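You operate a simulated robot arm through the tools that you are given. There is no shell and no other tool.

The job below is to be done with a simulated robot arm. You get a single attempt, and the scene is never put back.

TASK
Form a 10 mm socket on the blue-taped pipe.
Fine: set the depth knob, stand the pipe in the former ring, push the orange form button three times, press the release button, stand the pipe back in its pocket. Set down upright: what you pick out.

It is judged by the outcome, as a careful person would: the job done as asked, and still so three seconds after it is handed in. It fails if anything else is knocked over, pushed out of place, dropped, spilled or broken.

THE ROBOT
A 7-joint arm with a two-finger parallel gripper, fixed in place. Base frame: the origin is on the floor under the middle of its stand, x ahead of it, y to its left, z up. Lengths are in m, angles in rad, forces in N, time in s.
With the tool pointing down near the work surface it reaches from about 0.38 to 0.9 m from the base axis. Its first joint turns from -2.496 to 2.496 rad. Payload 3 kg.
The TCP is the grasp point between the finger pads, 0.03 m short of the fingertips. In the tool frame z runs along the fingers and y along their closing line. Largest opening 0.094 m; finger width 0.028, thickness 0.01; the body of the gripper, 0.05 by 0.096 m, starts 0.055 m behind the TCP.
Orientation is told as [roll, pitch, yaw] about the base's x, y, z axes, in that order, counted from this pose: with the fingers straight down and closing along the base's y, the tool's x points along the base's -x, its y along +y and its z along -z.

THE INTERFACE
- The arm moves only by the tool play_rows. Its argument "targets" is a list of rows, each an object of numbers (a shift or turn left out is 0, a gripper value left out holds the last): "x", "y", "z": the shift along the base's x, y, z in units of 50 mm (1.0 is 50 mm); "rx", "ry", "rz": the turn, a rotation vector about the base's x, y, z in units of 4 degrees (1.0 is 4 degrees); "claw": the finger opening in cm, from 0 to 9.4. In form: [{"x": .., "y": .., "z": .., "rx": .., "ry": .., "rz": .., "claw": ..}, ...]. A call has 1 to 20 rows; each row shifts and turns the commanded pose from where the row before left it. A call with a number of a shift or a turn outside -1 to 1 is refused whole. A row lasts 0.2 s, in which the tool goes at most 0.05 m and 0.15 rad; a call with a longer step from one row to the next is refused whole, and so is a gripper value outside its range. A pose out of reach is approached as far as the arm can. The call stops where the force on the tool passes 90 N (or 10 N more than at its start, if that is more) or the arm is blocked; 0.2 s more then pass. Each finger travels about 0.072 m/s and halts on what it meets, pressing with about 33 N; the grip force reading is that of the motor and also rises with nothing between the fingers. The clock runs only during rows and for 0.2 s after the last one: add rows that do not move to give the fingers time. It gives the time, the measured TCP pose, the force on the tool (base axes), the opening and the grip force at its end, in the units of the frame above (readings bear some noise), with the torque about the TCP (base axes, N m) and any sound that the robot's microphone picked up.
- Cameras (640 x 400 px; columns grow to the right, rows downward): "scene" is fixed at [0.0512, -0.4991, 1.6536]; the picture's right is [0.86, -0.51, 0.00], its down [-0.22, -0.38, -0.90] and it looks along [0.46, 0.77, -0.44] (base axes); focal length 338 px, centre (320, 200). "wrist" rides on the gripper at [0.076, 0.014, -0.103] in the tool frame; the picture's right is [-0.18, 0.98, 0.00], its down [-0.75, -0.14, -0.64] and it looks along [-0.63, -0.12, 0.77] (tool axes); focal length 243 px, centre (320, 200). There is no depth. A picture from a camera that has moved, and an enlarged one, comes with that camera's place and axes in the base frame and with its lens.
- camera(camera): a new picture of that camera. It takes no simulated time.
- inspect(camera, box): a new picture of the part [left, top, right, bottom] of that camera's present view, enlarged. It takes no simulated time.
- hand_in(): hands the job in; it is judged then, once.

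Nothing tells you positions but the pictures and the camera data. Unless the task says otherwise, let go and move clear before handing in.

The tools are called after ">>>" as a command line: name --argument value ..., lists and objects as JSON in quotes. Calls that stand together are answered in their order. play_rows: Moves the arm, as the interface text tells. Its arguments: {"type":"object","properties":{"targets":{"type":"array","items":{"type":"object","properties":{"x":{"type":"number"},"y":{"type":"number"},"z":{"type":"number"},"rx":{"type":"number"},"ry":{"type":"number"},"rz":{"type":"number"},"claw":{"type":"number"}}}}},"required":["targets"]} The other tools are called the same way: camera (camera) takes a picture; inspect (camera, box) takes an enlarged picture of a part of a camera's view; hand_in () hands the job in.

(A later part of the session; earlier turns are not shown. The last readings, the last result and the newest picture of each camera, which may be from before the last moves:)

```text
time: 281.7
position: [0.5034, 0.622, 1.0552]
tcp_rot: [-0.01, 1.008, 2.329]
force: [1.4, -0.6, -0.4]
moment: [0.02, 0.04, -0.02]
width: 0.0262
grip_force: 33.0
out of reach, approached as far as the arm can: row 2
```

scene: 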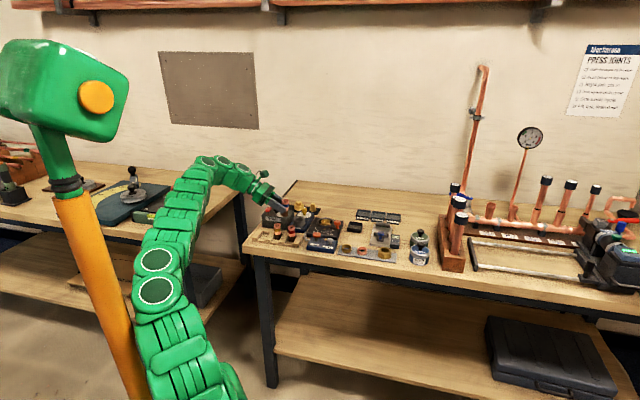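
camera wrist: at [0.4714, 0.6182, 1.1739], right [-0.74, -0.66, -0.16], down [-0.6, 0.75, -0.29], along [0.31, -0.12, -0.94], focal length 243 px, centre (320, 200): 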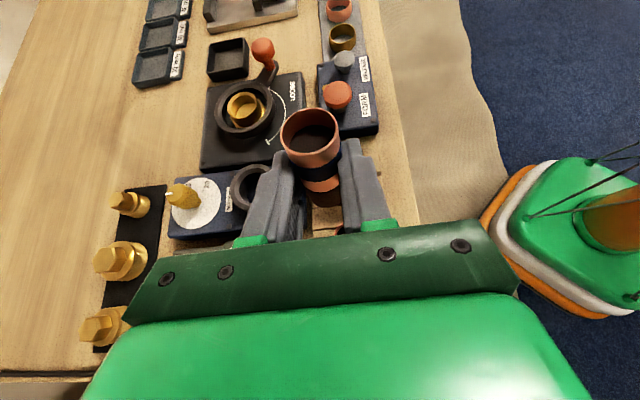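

>>> play_rows --targets '[{"x": -0.3, "y": 0.08, "z": -0.1}, {"x": -0.3, "y": 0.1, "z": -0.15}, {}]'

>>> play_rows --targets '[{"x": -0.3, "y": 0.13, "z": -0.15}, {"x": -0.2, "y": 0.15, "z": -0.15}, {}]'

>>> inspect --camera "scene" --box '[220, 165, 316, 240]'

>>> camera --camera "wrist"

```text
time: 282.5
position: [0.4733, 0.6309, 1.0428]
tcp_rot: [-0.007, 1.008, 2.329]
force: [-1.1, -0.5, -0.6]
moment: [0.01, -0.03, 0.02]
width: 0.0263
grip_force: 33.1
```

```text
time: 283.3
position: [0.4468, 0.6386, 1.0273]
tcp_rot: [-0.011, 1.008, 2.329]
force: [0.2, 0.5, 0.4]
moment: [0.02, 0.03, 0.0]
width: 0.0261
grip_force: 33.1
out of reach, approached as far as the arm can: row 2
```

```text
5.33 times, centred on (268, 202) of scene
camera zoom: at [0.0512, -0.4991, 1.6536], right [0.86, -0.51, 0.0], down [-0.22, -0.38, -0.9], along [0.46, 0.77, -0.44], focal length 1802 px, centre (597, 187)
```

zoom: 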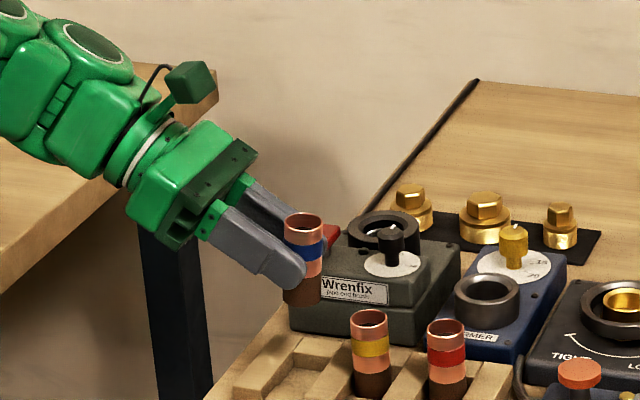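

```text
taken
camera wrist: at [0.4038, 0.6627, 1.1465], right [-0.78, -0.61, -0.16], down [-0.55, 0.78, -0.29], along [0.3, -0.14, -0.94], focal length 243 px, centre (320, 200)
```

wrist: 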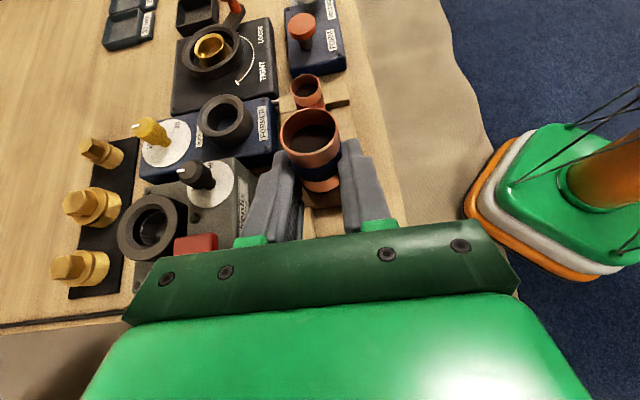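

>>> play_rows --targets '[{"z": -0.25}, {"y": 0.1, "z": -0.15}, {"y": 0.12}, {}]'

>>> inspect --camera "wrist" --box '[240, 80, 432, 240]'

>>> inspect --camera "scene" --box '[235, 185, 315, 240]'

```text
time: 284.3
position: [0.4431, 0.6404, 1.0092]
tcp_rot: [-0.01, 1.006, 2.33]
force: [0.0, -0.5, -0.4]
moment: [0.01, 0.02, -0.01]
width: 0.0264
grip_force: 32.6
out of reach, approached as far as the arm can: row 2, 3
```

```text
2.50 times, centred on (336, 160) of wrist
camera zoom: at [0.4003, 0.6631, 1.1276], right [-0.78, -0.61, -0.16], down [-0.55, 0.78, -0.29], along [0.3, -0.14, -0.94], focal length 606 px, centre (280, 300)
```

zoom: 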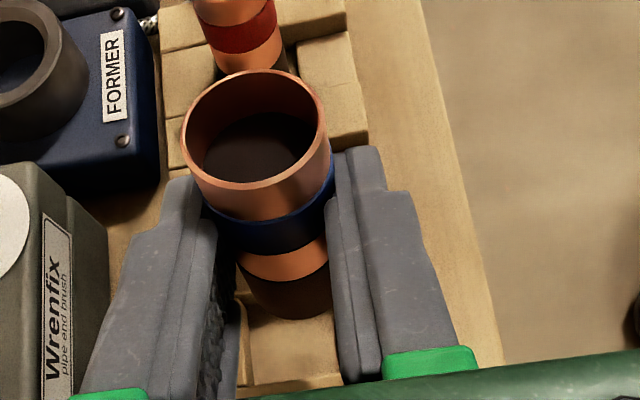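

```text
7.27 times, centred on (275, 212) of scene
camera zoom: at [0.0512, -0.4991, 1.6536], right [0.86, -0.51, 0.0], down [-0.22, -0.38, -0.9], along [0.46, 0.77, -0.44], focal length 2458 px, centre (647, 109)
```

zoom: 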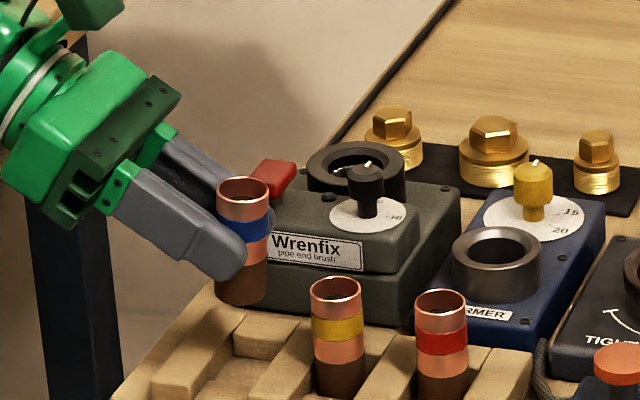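

>>> play_rows --targets '[{"rx": 0.717, "ry": 0.697}, {"rx": 0.36, "ry": 0.35, "z": -0.2}, {"x": 0.08, "y": 0.05, "z": -0.1}, {"x": 0.08, "y": 0.06}, {}]'

>>> inspect --camera "wrist" --box '[240, 80, 432, 240]'

>>> inspect --camera "scene" --box '[235, 185, 315, 240]'

```text
time: 285.5
position: [0.4503, 0.645, 0.994]
tcp_rot: [-0.004, 0.903, 2.332]
force: [-0.5, -0.4, 0.1]
moment: [0.0, -0.03, 0.02]
width: 0.0261
grip_force: 33.4
```

```text
2.50 times, centred on (336, 160) of wrist
camera zoom: at [0.4172, 0.6597, 1.1167], right [-0.79, -0.6, -0.15], down [-0.57, 0.8, -0.19], along [0.23, -0.07, -0.97], focal length 606 px, centre (280, 300)
```

zoom: 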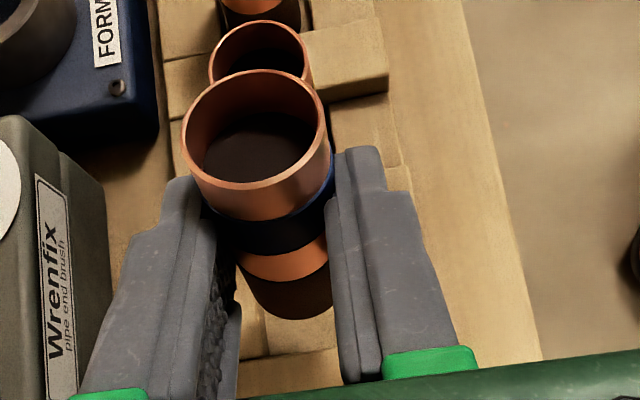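

```text
7.27 times, centred on (275, 212) of scene
camera zoom: at [0.0512, -0.4991, 1.6536], right [0.86, -0.51, 0.0], down [-0.22, -0.38, -0.9], along [0.46, 0.77, -0.44], focal length 2458 px, centre (647, 109)
```

zoom: 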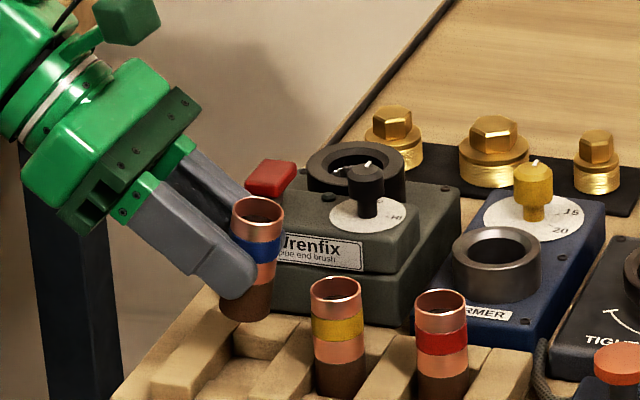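

>>> play_rows --targets '[{"z": -0.3}, {"z": -0.2}, {}]'

>>> inspect --camera "scene" --box '[235, 185, 315, 240]'

>>> play_rows --targets '[{"z": -0.16}, {}]'

```text
time: 286.3
position: [0.4498, 0.6438, 0.9682]
tcp_rot: [-0.005, 0.902, 2.331]
force: [0.1, -0.4, -1.3]
moment: [0.04, 0.0, -0.01]
width: 0.0263
grip_force: 33.4
out of reach, approached as far as the arm can: row 1
```

```text
7.27 times, centred on (275, 212) of scene
camera zoom: at [0.0512, -0.4991, 1.6536], right [0.86, -0.51, 0.0], down [-0.22, -0.38, -0.9], along [0.46, 0.77, -0.44], focal length 2458 px, centre (647, 109)
```

zoom: 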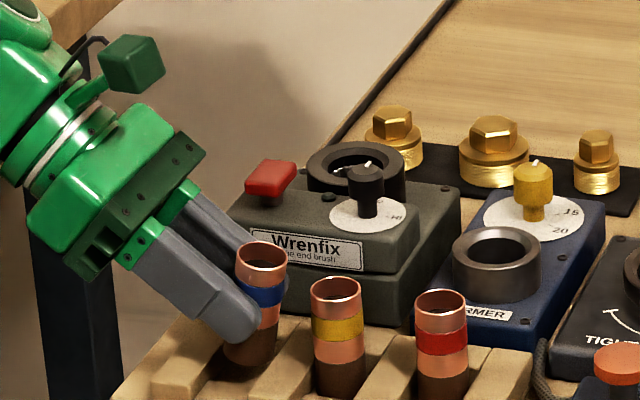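

```text
time: 286.9
position: [0.4497, 0.6423, 0.9575]
tcp_rot: [-0.007, 0.902, 2.332]
force: [-10.9, 10.3, 8.6]
moment: [0.25, 0.22, 0.02]
width: 0.0262
grip_force: 33.1
out of reach, approached as far as the arm can: row 1
```

>>> play_rows --targets '[{"x": -0.03, "y": 0.03}, {"z": -0.06}, {}]'

>>> play_rows --targets '[{"z": -0.06}, {}]'

>>> inspect --camera "wrist" --box '[240, 80, 432, 240]'

>>> inspect --camera "scene" --box '[235, 185, 315, 240]'

```text
time: 287.7
position: [0.448, 0.641, 0.9531]
tcp_rot: [-0.007, 0.903, 2.328]
force: [3.5, 11.4, 21.4]
moment: [0.01, -0.32, 0.23]
width: 0.0264
grip_force: 33.5
```

```text
time: 288.3
position: [0.4463, 0.641, 0.9532]
tcp_rot: [-0.004, 0.904, 2.329]
force: [5.3, 6.1, 22.4]
moment: [-0.19, -0.37, 0.15]
width: 0.0264
grip_force: 33.4
```

```text
2.50 times, centred on (336, 160) of wrist
camera zoom: at [0.4137, 0.6548, 1.0759], right [-0.79, -0.6, -0.15], down [-0.57, 0.8, -0.19], along [0.23, -0.07, -0.97], focal length 606 px, centre (280, 300)
```

zoom: 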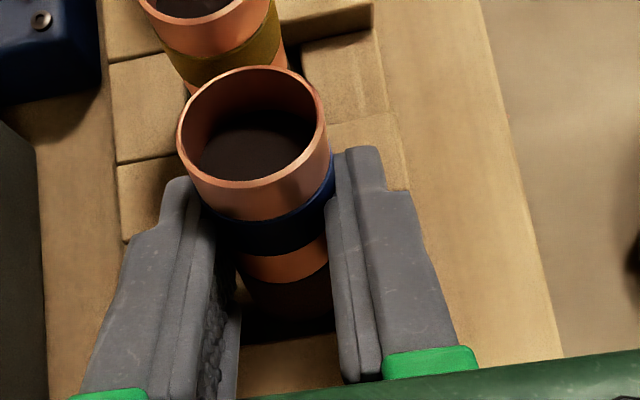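

```text
7.27 times, centred on (275, 212) of scene
camera zoom: at [0.0512, -0.4991, 1.6536], right [0.86, -0.51, 0.0], down [-0.22, -0.38, -0.9], along [0.46, 0.77, -0.44], focal length 2458 px, centre (647, 109)
```

zoom: 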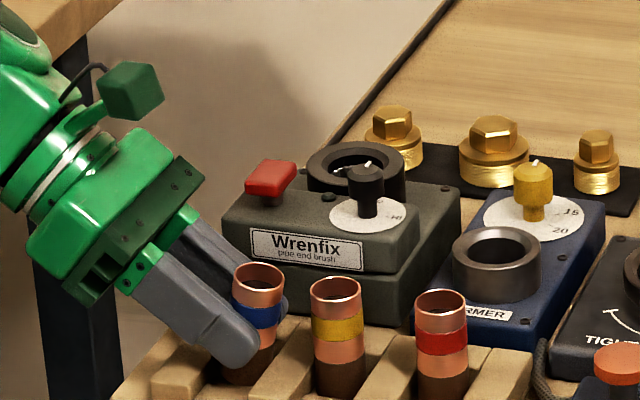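

Blue is seated in its pocket. I'll open wide and check that neither finger touches it before withdrawing.

>>> play_rows --targets '[{"z": 0.03}, {"claw": 3.2}, {}, {"claw": 4.6}, {}, {}, {}]'

>>> inspect --camera "wrist" --box '[240, 80, 432, 240]'

>>> inspect --camera "scene" --box '[235, 185, 315, 240]'

```text
time: 289.9
position: [0.4477, 0.6406, 0.9526]
tcp_rot: [-0.006, 0.903, 2.333]
force: [0.1, 0.5, 0.0]
moment: [0.03, 0.0, 0.0]
width: 0.0463
grip_force: 0.3
```

```text
2.50 times, centred on (336, 160) of wrist
camera zoom: at [0.4134, 0.6552, 1.0755], right [-0.79, -0.6, -0.15], down [-0.57, 0.8, -0.19], along [0.23, -0.07, -0.97], focal length 606 px, centre (280, 300)
```

zoom: 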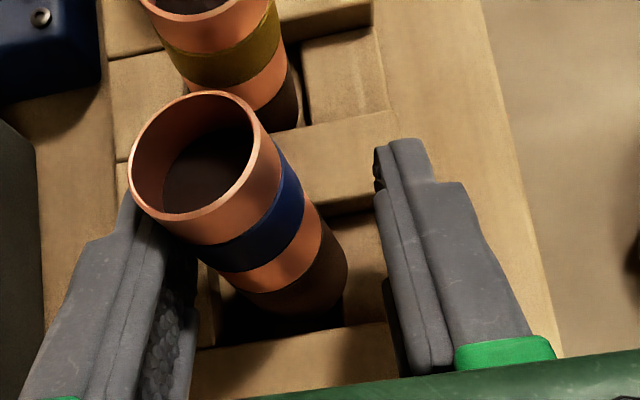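

```text
7.27 times, centred on (275, 212) of scene
camera zoom: at [0.0512, -0.4991, 1.6536], right [0.86, -0.51, 0.0], down [-0.22, -0.38, -0.9], along [0.46, 0.77, -0.44], focal length 2458 px, centre (647, 109)
```

zoom: 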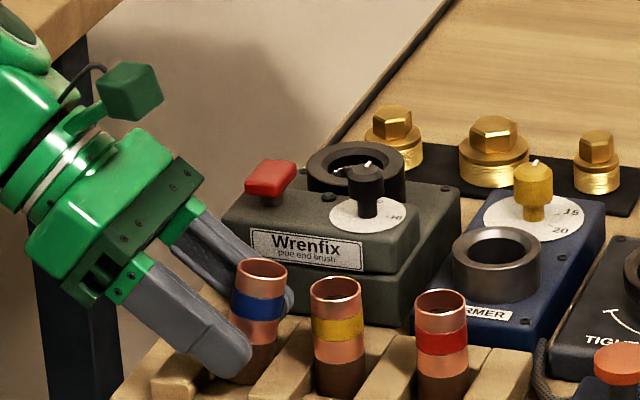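

On release the pipe leans back: its foot is partly on the front block because I'm about 6 mm short. I'll close on it again, lift slightly and move it back into line.

>>> play_rows --targets '[{"claw": 2.0}, {}, {}, {}, {}]'

>>> inspect --camera "wrist" --box '[240, 80, 432, 240]'

```text
time: 291.1
position: [0.4461, 0.6406, 0.9526]
tcp_rot: [-0.005, 0.903, 2.332]
force: [0.2, 0.2, -0.2]
moment: [0.01, -0.04, 0.0]
width: 0.0263
grip_force: 33.0
```

```text
2.50 times, centred on (336, 160) of wrist
camera zoom: at [0.4134, 0.6552, 1.0755], right [-0.79, -0.6, -0.15], down [-0.57, 0.8, -0.19], along [0.23, -0.07, -0.97], focal length 606 px, centre (280, 300)
```

zoom: 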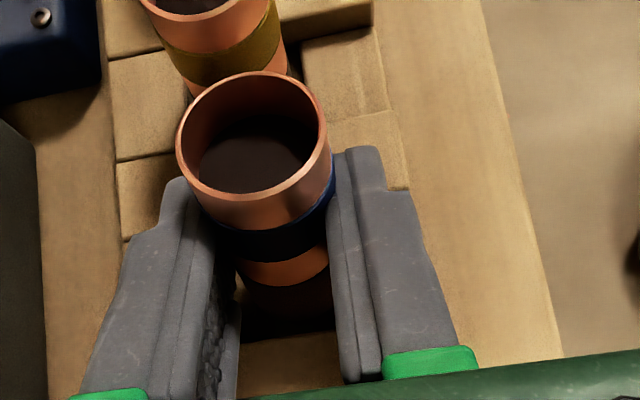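

>>> play_rows --targets '[{"z": 0.2}, {"z": 0.2, "rz": 0.5}, {"rz": 0.5, "x": 0.04, "y": 0.04}, {"x": 0.06, "y": 0.06}, {}]'

>>> inspect --camera "wrist" --box '[240, 80, 432, 240]'

>>> inspect --camera "scene" --box '[235, 185, 315, 240]'

```text
time: 292.3
position: [0.4514, 0.647, 0.9722]
tcp_rot: [-0.006, 0.904, 2.402]
force: [-0.2, -0.2, -0.4]
moment: [0.05, 0.06, -0.01]
width: 0.0264
grip_force: 32.6
```

```text
2.50 times, centred on (336, 160) of wrist
camera zoom: at [0.418, 0.6592, 1.0953], right [-0.74, -0.65, -0.15], down [-0.62, 0.76, -0.19], along [0.24, -0.05, -0.97], focal length 606 px, centre (280, 300)
```

zoom: 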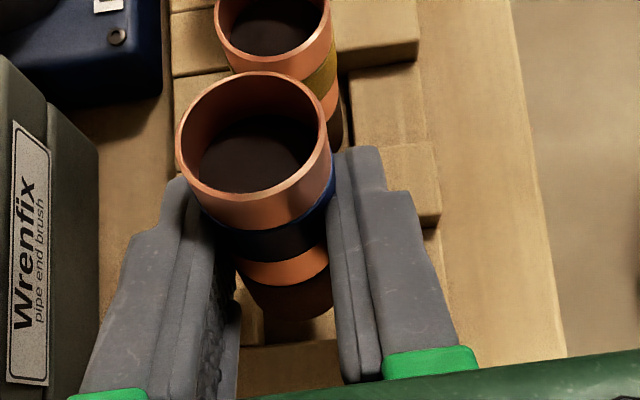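

```text
7.27 times, centred on (275, 212) of scene
camera zoom: at [0.0512, -0.4991, 1.6536], right [0.86, -0.51, 0.0], down [-0.22, -0.38, -0.9], along [0.46, 0.77, -0.44], focal length 2458 px, centre (647, 109)
```

zoom: 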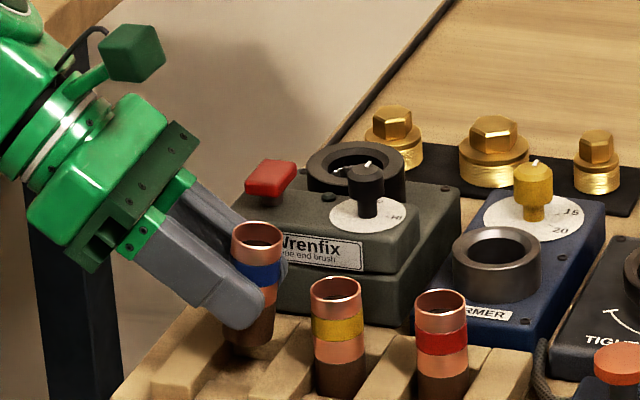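

>>> play_rows --targets '[{"z": -0.2}, {}]'

>>> play_rows --targets '[{"z": -0.14}, {}]'

>>> play_rows --targets '[{"z": -0.08}, {}]'

```text
time: 292.9
position: [0.4526, 0.6485, 0.963]
tcp_rot: [-0.002, 0.903, 2.402]
force: [0.2, -0.3, -0.6]
moment: [-0.02, 0.02, 0.0]
width: 0.0265
grip_force: 32.5
```

```text
time: 293.5
position: [0.4528, 0.6468, 0.9563]
tcp_rot: [-0.005, 0.902, 2.401]
force: [-1.3, -0.2, -0.3]
moment: [-0.02, -0.01, 0.0]
width: 0.0264
grip_force: 33.1
```

```text
time: 294.1
position: [0.4517, 0.6472, 0.9524]
tcp_rot: [-0.005, 0.904, 2.401]
force: [-0.1, 0.2, -0.4]
moment: [0.0, -0.02, -0.01]
width: 0.0265
grip_force: 33.6
```

>>> play_rows --targets '[{"z": -0.07}, {}]'

>>> play_rows --targets '[{"z": -0.05}, {}]'

>>> inspect --camera "wrist" --box '[240, 80, 432, 240]'

```text
time: 294.7
position: [0.4541, 0.6467, 0.9492]
tcp_rot: [-0.007, 0.902, 2.4]
force: [-2.9, -3.4, 15.0]
moment: [-0.1, -0.24, -0.03]
width: 0.0261
grip_force: 32.7
```

```text
time: 295.3
position: [0.4528, 0.6475, 0.9484]
tcp_rot: [-0.014, 0.904, 2.394]
force: [-4.1, -7.5, 59.5]
moment: [-0.17, -1.14, -0.49]
width: 0.0261
grip_force: 32.9
```

```text
2.50 times, centred on (336, 160) of wrist
camera zoom: at [0.4177, 0.6585, 1.0715], right [-0.74, -0.65, -0.15], down [-0.62, 0.76, -0.19], along [0.24, -0.05, -0.97], focal length 606 px, centre (280, 300)
```

zoom: 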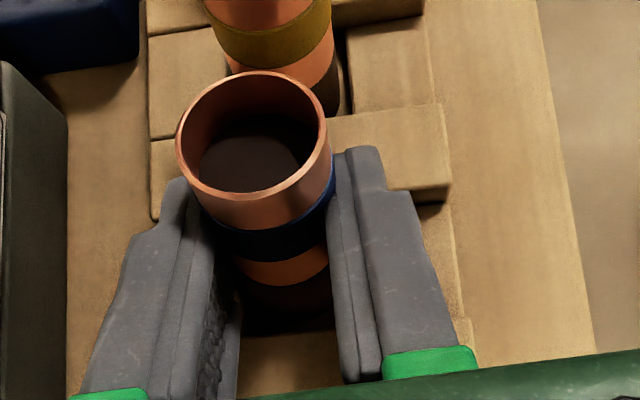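

>>> play_rows --targets '[{"z": 0.04}, {"claw": 3.0}, {}, {"claw": 3.6}, {}, {}]'

>>> inspect --camera "wrist" --box '[240, 80, 432, 240]'

>>> inspect --camera "scene" --box '[235, 185, 315, 240]'

```text
time: 296.7
position: [0.4525, 0.6467, 0.9492]
tcp_rot: [-0.008, 0.905, 2.398]
force: [-13.1, -10.5, 61.5]
moment: [-0.17, -0.97, -0.49]
width: 0.0277
grip_force: 0.1
```

```text
2.50 times, centred on (336, 160) of wrist
camera zoom: at [0.4176, 0.6583, 1.0716], right [-0.74, -0.65, -0.15], down [-0.62, 0.76, -0.19], along [0.24, -0.05, -0.97], focal length 606 px, centre (280, 300)
```

zoom: 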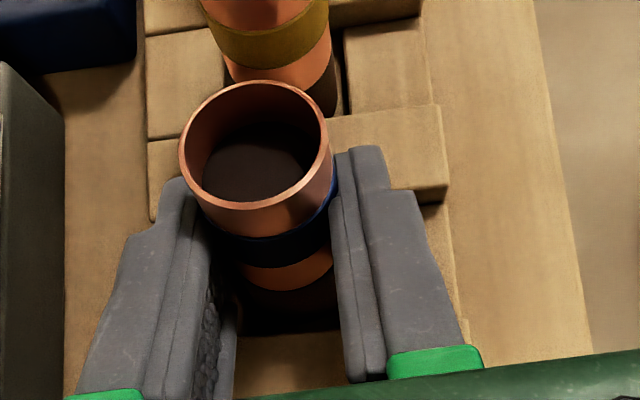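

```text
7.27 times, centred on (275, 212) of scene
camera zoom: at [0.0512, -0.4991, 1.6536], right [0.86, -0.51, 0.0], down [-0.22, -0.38, -0.9], along [0.46, 0.77, -0.44], focal length 2458 px, centre (647, 109)
```

zoom: 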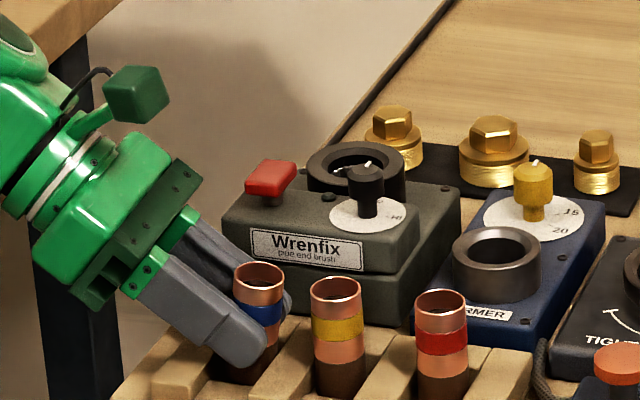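

>>> play_rows --targets '[{"z": 0.05}, {"z": 0.04}, {}, {}]'

>>> inspect --camera "wrist" --box '[240, 80, 432, 240]'

```text
time: 297.7
position: [0.4521, 0.647, 0.9512]
tcp_rot: [-0.003, 0.902, 2.405]
force: [-0.5, -0.9, 0.6]
moment: [0.01, 0.03, 0.01]
width: 0.0358
grip_force: 0.1
```

```text
2.50 times, centred on (336, 160) of wrist
camera zoom: at [0.4181, 0.6592, 1.0742], right [-0.74, -0.65, -0.15], down [-0.62, 0.76, -0.19], along [0.24, -0.05, -0.97], focal length 606 px, centre (280, 300)
```

zoom: 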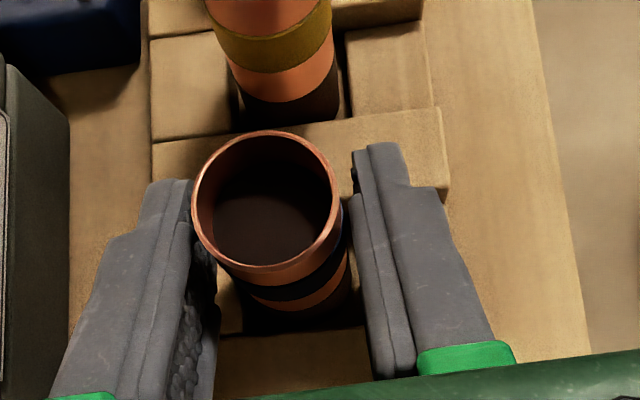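

>>> play_rows --targets '[{"claw": 4.6}, {}, {}, {}]'

>>> inspect --camera "wrist" --box '[240, 80, 432, 240]'

>>> inspect --camera "scene" --box '[235, 185, 315, 240]'

```text
time: 298.7
position: [0.4528, 0.6467, 0.9519]
tcp_rot: [-0.005, 0.902, 2.401]
force: [0.5, -0.6, 0.0]
moment: [-0.02, -0.01, 0.02]
width: 0.0459
grip_force: 0.0
```

```text
2.50 times, centred on (336, 160) of wrist
camera zoom: at [0.4181, 0.6591, 1.0749], right [-0.74, -0.65, -0.15], down [-0.62, 0.76, -0.19], along [0.24, -0.05, -0.97], focal length 606 px, centre (280, 300)
```

zoom: 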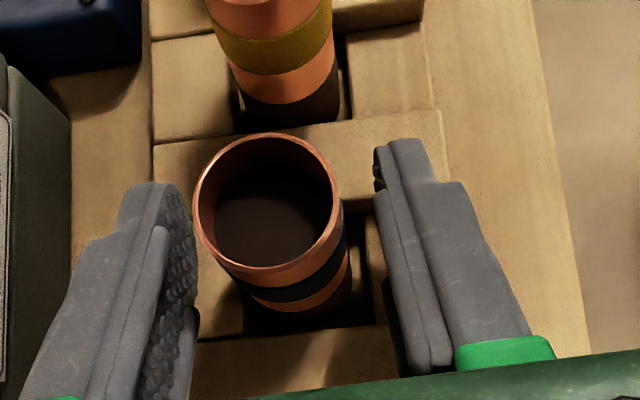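

```text
7.27 times, centred on (275, 212) of scene
camera zoom: at [0.0512, -0.4991, 1.6536], right [0.86, -0.51, 0.0], down [-0.22, -0.38, -0.9], along [0.46, 0.77, -0.44], focal length 2458 px, centre (647, 109)
```

zoom: 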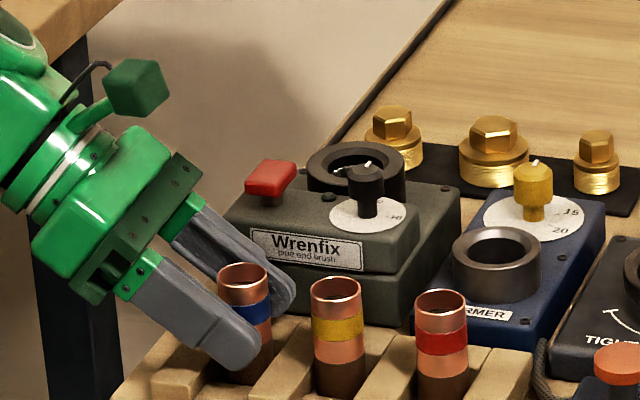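

Blue stands by itself now. I'll raise the hand vertically in small steps and verify.

>>> play_rows --targets '[{"z": 0.2}, {"z": 0.2}, {"z": 0.2}, {}]'

>>> inspect --camera "wrist" --box '[240, 80, 432, 240]'

>>> play_rows --targets '[{"z": 0.2}, {"z": 0.2}, {"z": 0.2}, {}]'

>>> inspect --camera "scene" --box '[235, 175, 315, 240]'

```text
time: 299.7
position: [0.452, 0.646, 0.9816]
tcp_rot: [-0.005, 0.903, 2.401]
force: [0.1, 0.7, -0.3]
moment: [0.01, -0.02, -0.02]
width: 0.0461
grip_force: 0.0
```

```text
2.50 times, centred on (336, 160) of wrist
camera zoom: at [0.4182, 0.6587, 1.1043], right [-0.74, -0.65, -0.15], down [-0.62, 0.76, -0.19], along [0.24, -0.05, -0.97], focal length 606 px, centre (280, 300)
```

zoom: 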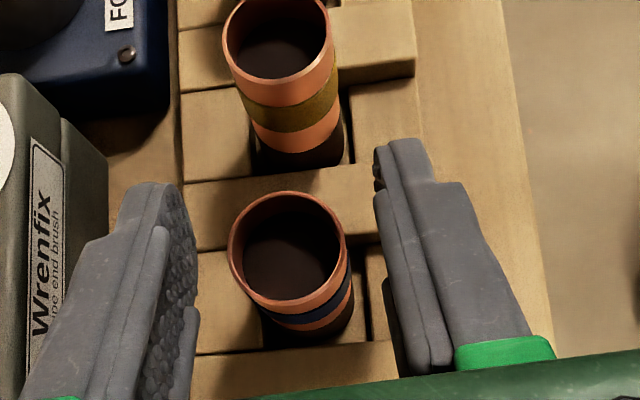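

```text
time: 300.7
position: [0.4522, 0.6468, 1.0117]
tcp_rot: [-0.003, 0.903, 2.402]
force: [0.5, 1.1, 0.1]
moment: [0.01, 0.01, -0.03]
width: 0.046
grip_force: 0.0
```

```text
6.15 times, centred on (275, 208) of scene
camera zoom: at [0.0512, -0.4991, 1.6536], right [0.86, -0.51, 0.0], down [-0.22, -0.38, -0.9], along [0.46, 0.77, -0.44], focal length 2080 px, centre (597, 154)
```

zoom: 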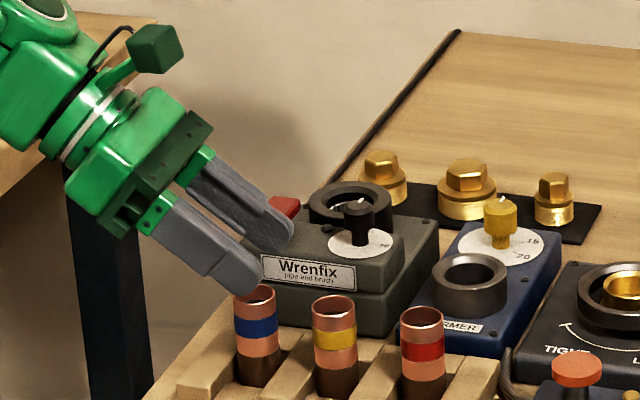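

>>> play_rows --targets '[{"z": 0.2, "rx": 0.674, "ry": 0.738}, {"z": 0.2, "rx": 0.674, "ry": 0.738}, {"z": 0.2, "rx": 0.674, "ry": 0.738}, {"z": 0.2, "rx": 0.674, "ry": 0.738}, {}]'

>>> play_rows --targets '[{"rx": 0.674, "ry": 0.738}, {"rx": 0.674, "ry": 0.738}, {"rx": 0.674, "ry": 0.738}, {"rx": 0.674, "ry": 0.738}, {"rx": 0.674, "ry": 0.738}, {"rx": 0.674, "ry": 0.738}, {"rx": 0.674, "ry": 0.738}, {"rx": 0.674, "ry": 0.738}, {"rx": 0.62, "ry": 0.68}, {}]'

>>> camera --camera "scene"

>>> camera --camera "wrist"

```text
time: 301.9
position: [0.4523, 0.6468, 1.0522]
tcp_rot: [-0.005, 0.621, 2.403]
force: [-0.2, -0.5, 0.1]
moment: [-0.01, -0.03, -0.02]
width: 0.0456
grip_force: 0.0
```

```text
time: 304.1
position: [0.4531, 0.6479, 1.0515]
tcp_rot: [-0.006, 0.0, 2.401]
force: [0.3, -1.2, 0.1]
moment: [-0.04, 0.03, 0.01]
width: 0.0458
grip_force: 0.1
```

```text
taken
```

scene: 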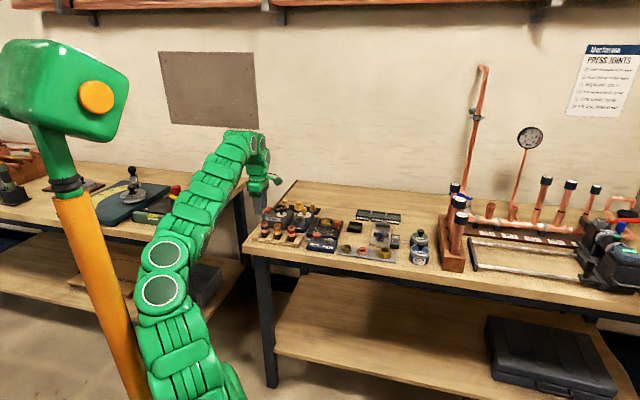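

```text
taken
camera wrist: at [0.4988, 0.5854, 1.1539], right [-0.8, -0.6, -0.01], down [-0.46, 0.61, 0.64], along [-0.38, 0.52, -0.77], focal length 243 px, centre (320, 200)
```

wrist: 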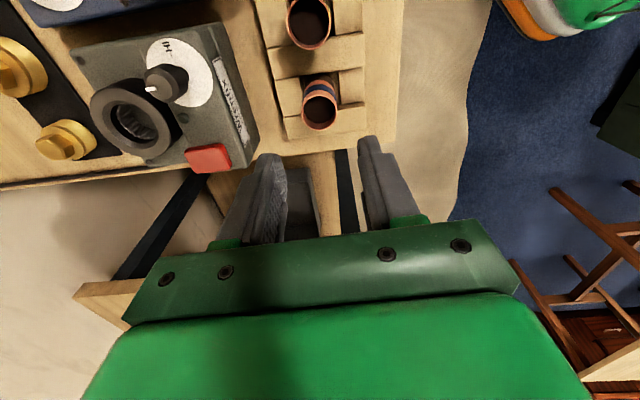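

All three pipes stand in their pockets. Now the job proper: I need a grip that can reach the ring, so I'll turn the fingers to close along the bench and test a slight outward tilt above the blue pipe.

>>> play_rows --targets '[{"rz": 1}, {"rz": 1}, {"rz": 1}, {"rz": 1}, {"rz": 1}, {"rz": 1}, {"rz": 1}, {"rz": 1}, {"rz": 1}, {"rz": 1}, {"rz": 1}, {"rz": 1}, {"rz": 1}, {"rz": 1}, {"rz": 1}, {"rz": 1}, {"rz": 1}, {"rz": 1}, {"rz": 1}, {"rz": 1}]'

>>> play_rows --targets '[{"rz": 1}, {"rz": 0.85}, {"rx": 0.7071, "ry": -0.7071}, {}]'

>>> play_rows --targets '[{"rx": 0.7071, "ry": -0.7071}, {}]'

>>> camera --camera "scene"

```text
time: 308.3
position: [0.4522, 0.6465, 1.0516]
tcp_rot: [-0.006, 0.0, -2.486]
force: [0.8, 1.3, 0.6]
moment: [0.01, 0.01, 0.01]
width: 0.0459
grip_force: 0.0
```

```text
time: 309.3
position: [0.4529, 0.6461, 1.052]
tcp_rot: [-0.005, 0.071, -2.359]
force: [-0.2, 0.5, 0.5]
moment: [0.04, -0.05, 0.04]
width: 0.0458
grip_force: 0.0
```

```text
time: 309.9
position: [0.4534, 0.6461, 1.0528]
tcp_rot: [-0.005, 0.141, -2.357]
force: [-0.5, -0.9, 0.3]
moment: [0.02, -0.03, -0.01]
width: 0.046
grip_force: 0.0
```

```text
taken
```

scene: 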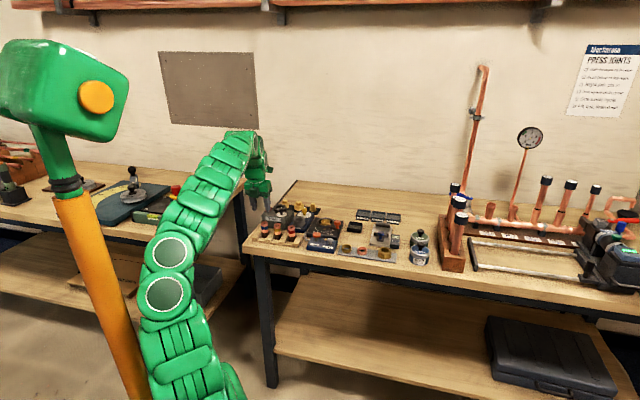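

>>> play_rows --targets '[{"rx": 0.7071, "ry": -0.7071}, {}]'

>>> play_rows --targets '[{"rx": 0.7071, "ry": -0.7071}, {}]'

>>> camera --camera "scene"

>>> camera --camera "wrist"

```text
time: 310.5
position: [0.4546, 0.6465, 1.0518]
tcp_rot: [-0.006, 0.209, -2.358]
force: [0.0, 0.1, -0.1]
moment: [0.0, 0.0, 0.0]
width: 0.0461
grip_force: 0.0
```

```text
time: 311.1
position: [0.4535, 0.6452, 1.0519]
tcp_rot: [-0.006, 0.279, -2.358]
force: [0.0, 0.1, -0.8]
moment: [-0.01, 0.0, 0.02]
width: 0.0459
grip_force: 0.0
```

```text
taken
```

scene: 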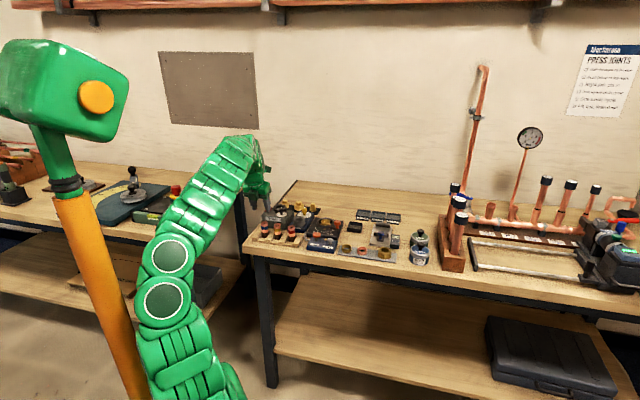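

```text
taken
camera wrist: at [0.4947, 0.6685, 1.1705], right [0.57, -0.82, -0.06], down [-0.74, -0.54, 0.41], along [-0.37, -0.19, -0.91], focal length 243 px, centre (320, 200)
```

wrist: 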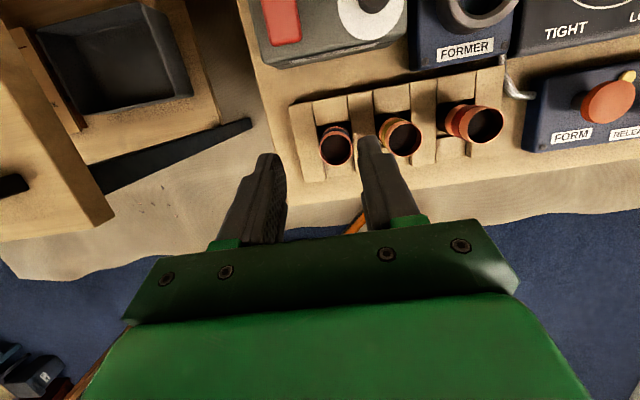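

>>> play_rows --targets '[{"x": 0.5, "y": -0.1}, {"x": 0.5, "y": -0.1}, {}]'

>>> play_rows --targets '[{"x": 0.5, "y": -0.1}, {"x": 0.5, "y": -0.1}, {"x": 0.5, "y": -0.05}, {}]'

>>> play_rows --targets '[{"x": 0.3, "y": 0.0}, {"x": 0.2}, {}]'

>>> camera --camera "scene"

>>> camera --camera "wrist"

```text
time: 311.9
position: [0.5024, 0.6387, 1.0511]
tcp_rot: [-0.005, 0.276, -2.355]
force: [-0.1, -0.2, 0.8]
moment: [0.02, 0.01, 0.03]
width: 0.0461
grip_force: 0.1
```

```text
time: 312.9
position: [0.5608, 0.6213, 1.0507]
tcp_rot: [-0.002, 0.286, -2.367]
force: [0.2, 0.6, -0.8]
moment: [0.04, 0.01, 0.03]
width: 0.0462
grip_force: 0.0
out of reach, approached as far as the arm can: row 3
```

```text
time: 313.7
position: [0.5613, 0.6212, 1.047]
tcp_rot: [-0.001, 0.285, -2.367]
force: [-0.4, 0.4, 0.3]
moment: [0.0, 0.01, 0.0]
width: 0.0459
grip_force: 0.1
out of reach, approached as far as the arm can: row 1, 2
```

```text
taken
```

scene: 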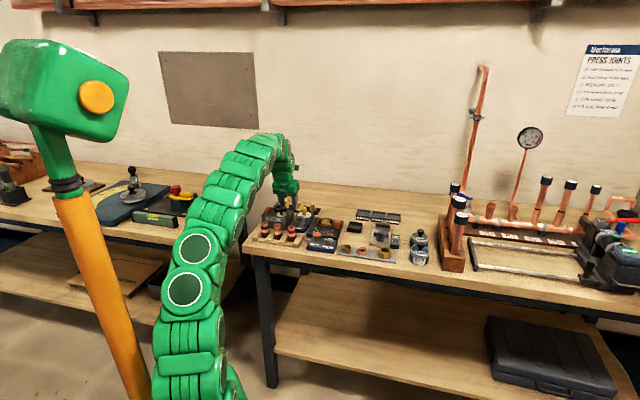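

```text
taken
camera wrist: at [0.6031, 0.6414, 1.1661], right [0.56, -0.83, -0.05], down [-0.74, -0.53, 0.4], along [-0.36, -0.19, -0.91], focal length 243 px, centre (320, 200)
```

wrist: 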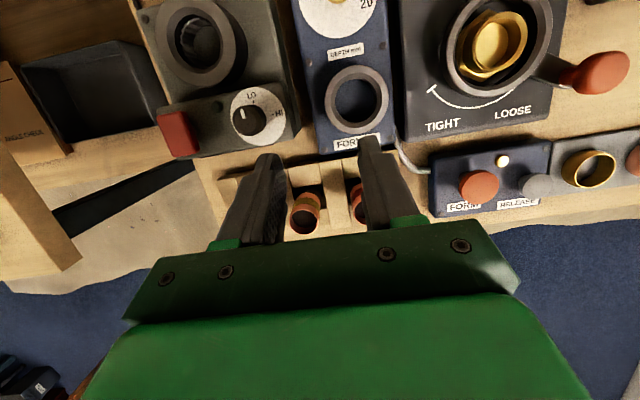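

Reach with this tilt ends at about 0.84 m, short of the ring. I'll test whether more outward tilt gets there.

>>> play_rows --targets '[{"rx": 0.7071, "ry": -0.7071}, {"rx": 0.7071, "ry": -0.7071}, {"rx": 0.7071, "ry": -0.7071}, {}]'

>>> play_rows --targets '[{"x": 0.3, "y": 0.0}, {"x": 0.3, "y": 0.0}, {"x": 0.3, "y": 0.05}, {}]'

>>> camera --camera "scene"

>>> camera --camera "wrist"

```text
time: 314.7
position: [0.5607, 0.6196, 1.0461]
tcp_rot: [-0.006, 0.49, -2.356]
force: [0.1, 0.3, -0.9]
moment: [-0.02, -0.02, 0.04]
width: 0.0461
grip_force: 0.1
```

```text
time: 315.7
position: [0.6056, 0.6196, 1.0398]
tcp_rot: [-0.005, 0.49, -2.358]
force: [0.0, 0.3, 0.0]
moment: [0.02, 0.03, 0.02]
width: 0.0458
grip_force: 0.0
out of reach, approached as far as the arm can: row 3
```

```text
taken
```

scene: 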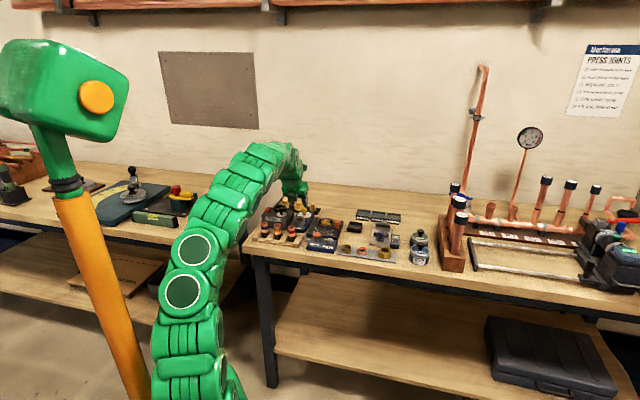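

```text
taken
camera wrist: at [0.6298, 0.6226, 1.1661], right [0.58, -0.81, -0.09], down [-0.78, -0.59, 0.21], along [-0.23, -0.05, -0.97], focal length 243 px, centre (320, 200)
```

wrist: 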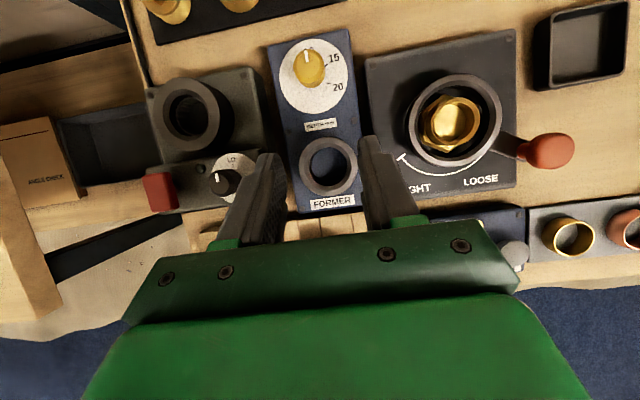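

With 28° of tilt the hand reaches the ring. Now I'll check that the same tilt also works over the rack.

>>> play_rows --targets '[{"x": -0.5, "y": 0.08, "z": 0.1}, {"x": -0.5, "y": 0.08}, {}]'

>>> play_rows --targets '[{"x": -0.5, "y": 0.08}, {"x": -0.5, "y": 0.08}, {}]'

>>> camera --camera "scene"

>>> play_rows --targets '[{"x": -0.5, "y": 0.08}, {"x": -0.3, "y": 0.0}, {}]'

>>> camera --camera "wrist"

```text
time: 316.5
position: [0.5558, 0.6276, 1.0463]
tcp_rot: [-0.004, 0.489, -2.355]
force: [0.9, -0.5, 0.0]
moment: [-0.03, 0.01, 0.02]
width: 0.0459
grip_force: 0.0
```

```text
time: 317.3
position: [0.5062, 0.6355, 1.0456]
tcp_rot: [-0.006, 0.489, -2.358]
force: [0.1, 0.8, 1.0]
moment: [0.01, 0.01, 0.0]
width: 0.046
grip_force: 0.0
```

```text
taken
```

scene: 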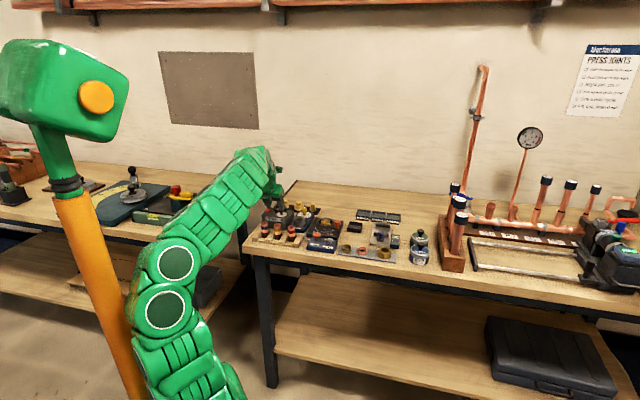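

```text
time: 318.1
position: [0.4662, 0.6406, 1.0461]
tcp_rot: [-0.005, 0.49, -2.356]
force: [0.6, 0.2, -1.0]
moment: [0.02, -0.01, -0.04]
width: 0.046
grip_force: 0.1
```

```text
taken
camera wrist: at [0.4899, 0.6426, 1.1712], right [0.58, -0.81, -0.09], down [-0.78, -0.59, 0.21], along [-0.23, -0.05, -0.97], focal length 243 px, centre (320, 200)
```

wrist: 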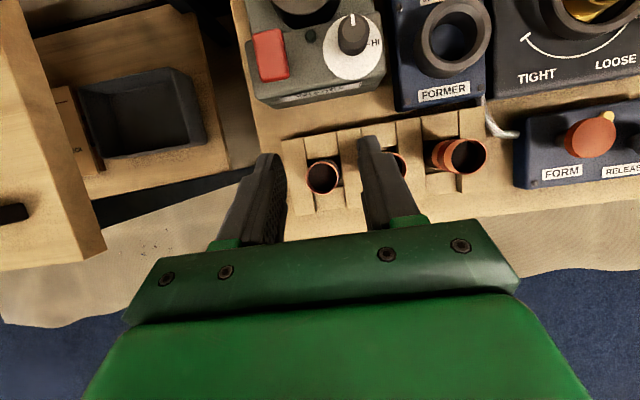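

>>> inspect --camera "wrist" --box '[240, 100, 432, 220]'

```text
3.33 times, centred on (336, 160) of wrist
camera zoom: at [0.4899, 0.6426, 1.1712], right [0.58, -0.81, -0.09], down [-0.78, -0.59, 0.21], along [-0.23, -0.05, -0.97], focal length 809 px, centre (267, 333)
```

zoom: 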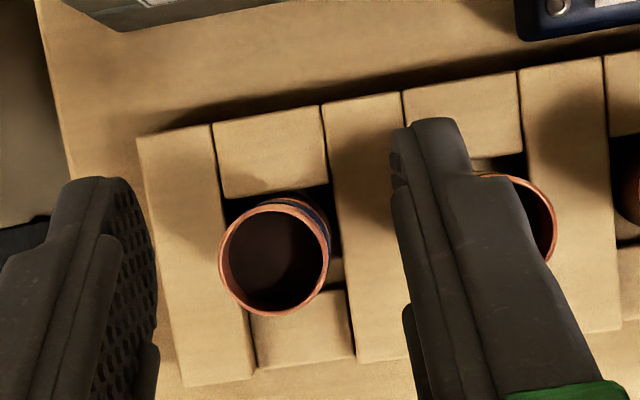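

>>> play_rows --targets '[{"x": -0.228, "y": -0.106, "claw": 4.2}, {"z": -0.4}, {"z": -0.4}, {}]'

>>> camera --camera "scene"

>>> inspect --camera "wrist" --box '[240, 100, 432, 220]'

```text
time: 319.1
position: [0.4534, 0.6333, 1.0046]
tcp_rot: [-0.006, 0.491, -2.358]
force: [0.8, 0.1, 0.5]
moment: [-0.01, 0.01, -0.01]
width: 0.0418
grip_force: 0.0
```

```text
taken
```

scene: 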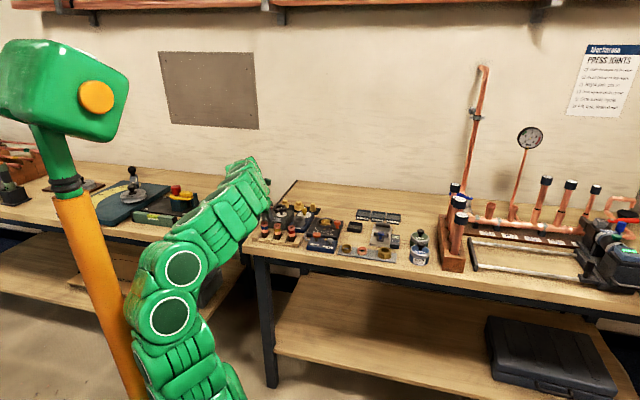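

```text
3.33 times, centred on (336, 160) of wrist
camera zoom: at [0.4786, 0.6375, 1.1318], right [0.58, -0.81, -0.09], down [-0.78, -0.59, 0.21], along [-0.23, -0.05, -0.97], focal length 809 px, centre (267, 333)
```

zoom: 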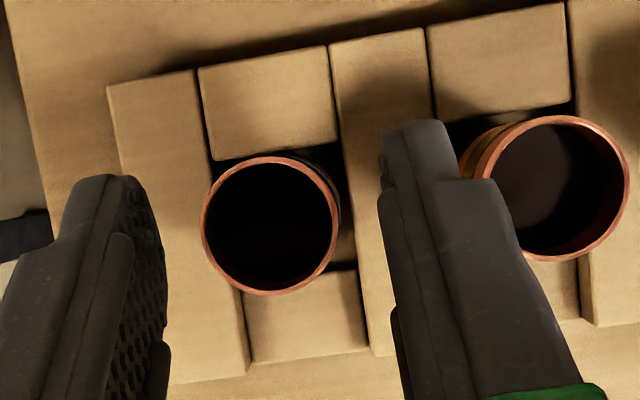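

>>> play_rows --targets '[{"x": 0.02, "y": 0.02, "z": -0.3}, {"z": -0.3}, {}]'

>>> play_rows --targets '[{"z": -0.3}, {}]'

>>> inspect --camera "wrist" --box '[240, 100, 432, 220]'

>>> inspect --camera "scene" --box '[225, 165, 321, 245]'

```text
time: 319.9
position: [0.4557, 0.6364, 0.9762]
tcp_rot: [-0.006, 0.491, -2.355]
force: [0.8, 0.1, 0.2]
moment: [0.02, 0.03, -0.03]
width: 0.0418
grip_force: 0.1
```

```text
time: 320.5
position: [0.4549, 0.6351, 0.9613]
tcp_rot: [-0.005, 0.49, -2.357]
force: [-0.2, -0.4, -0.2]
moment: [-0.03, 0.0, -0.01]
width: 0.042
grip_force: 0.1
```

```text
3.33 times, centred on (336, 160) of wrist
camera zoom: at [0.4791, 0.6385, 1.0868], right [0.58, -0.81, -0.09], down [-0.78, -0.59, 0.21], along [-0.23, -0.05, -0.97], focal length 809 px, centre (267, 333)
```

zoom: 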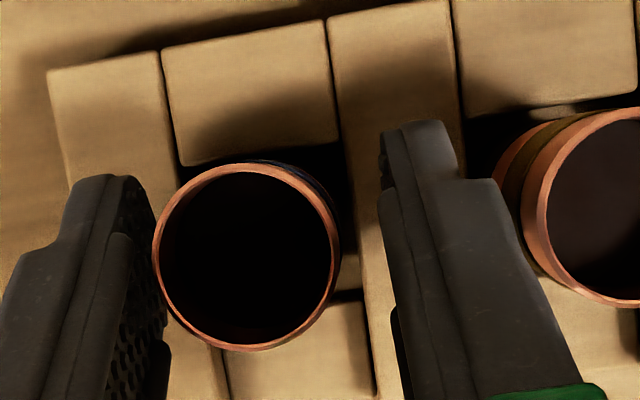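

```text
5.00 times, centred on (273, 205) of scene
camera zoom: at [0.0512, -0.4991, 1.6536], right [0.86, -0.51, 0.0], down [-0.22, -0.38, -0.9], along [0.46, 0.77, -0.44], focal length 1690 px, centre (555, 175)
```

zoom: 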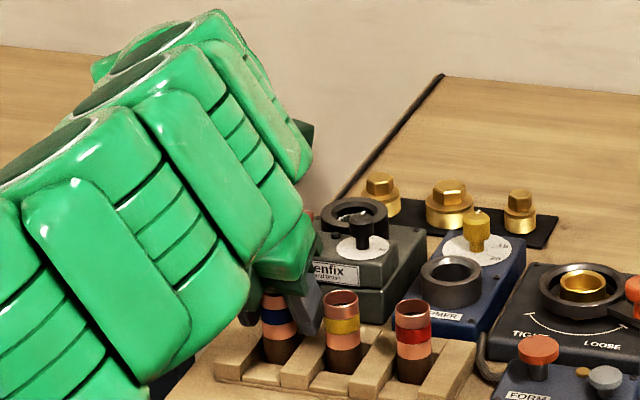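

>>> play_rows --targets '[{"x": -0.042, "y": 0.042}, {}]'

>>> inspect --camera "wrist" --box '[240, 100, 432, 220]'

```text
time: 321.1
position: [0.4526, 0.6379, 0.9603]
tcp_rot: [-0.006, 0.49, -2.355]
force: [-0.4, -0.7, -0.7]
moment: [0.02, 0.02, 0.02]
width: 0.042
grip_force: 0.1
```

```text
3.33 times, centred on (336, 160) of wrist
camera zoom: at [0.477, 0.6406, 1.0867], right [0.58, -0.81, -0.09], down [-0.78, -0.59, 0.21], along [-0.23, -0.05, -0.97], focal length 809 px, centre (267, 333)
```

zoom: 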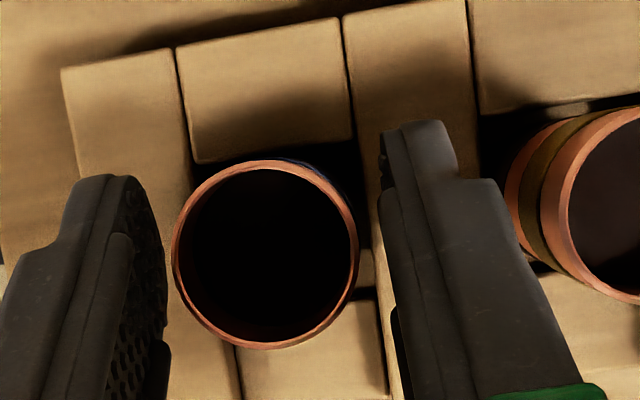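

>>> play_rows --targets '[{"z": -0.04}, {"claw": 2.0}, {}, {}, {}]'

>>> inspect --camera "wrist" --box '[240, 100, 432, 220]'

```text
time: 322.3
position: [0.453, 0.6373, 0.9595]
tcp_rot: [-0.005, 0.489, -2.357]
force: [1.2, -1.4, 2.0]
moment: [0.0, -0.01, -0.03]
width: 0.0306
grip_force: 33.3
```

```text
3.33 times, centred on (336, 160) of wrist
camera zoom: at [0.4773, 0.6405, 1.0848], right [0.58, -0.81, -0.09], down [-0.78, -0.59, 0.21], along [-0.23, -0.05, -0.97], focal length 809 px, centre (267, 333)
```

zoom: 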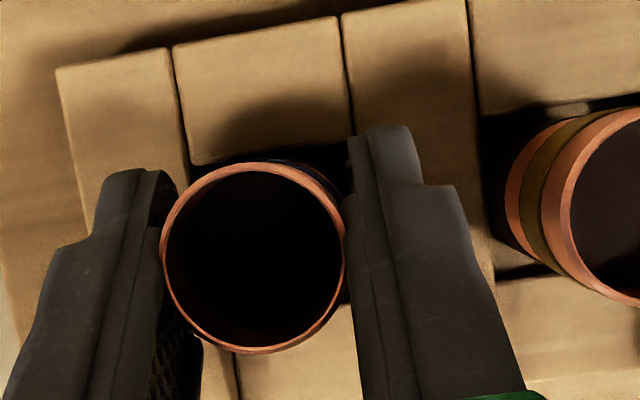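

>>> play_rows --targets '[{"z": 0.1}, {"z": 0.1}, {}, {}]'

>>> inspect --camera "wrist" --box '[240, 100, 432, 220]'

```text
time: 323.3
position: [0.4545, 0.6376, 0.9695]
tcp_rot: [-0.006, 0.488, -2.357]
force: [0.4, -0.1, -0.3]
moment: [0.01, -0.03, -0.01]
width: 0.0306
grip_force: 32.9
```

```text
3.33 times, centred on (336, 160) of wrist
camera zoom: at [0.4772, 0.6407, 1.0949], right [0.58, -0.81, -0.09], down [-0.78, -0.59, 0.21], along [-0.23, -0.05, -0.97], focal length 809 px, centre (267, 333)
```

zoom: 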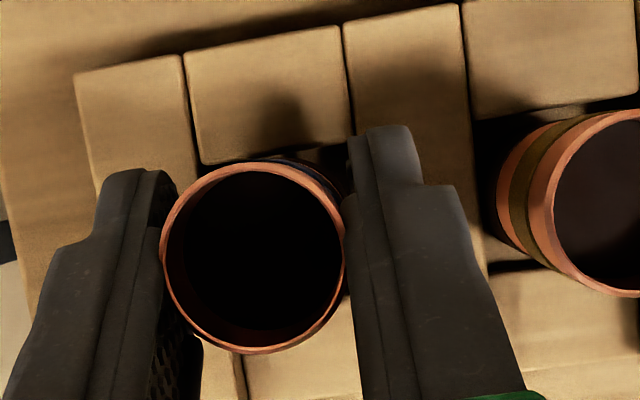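

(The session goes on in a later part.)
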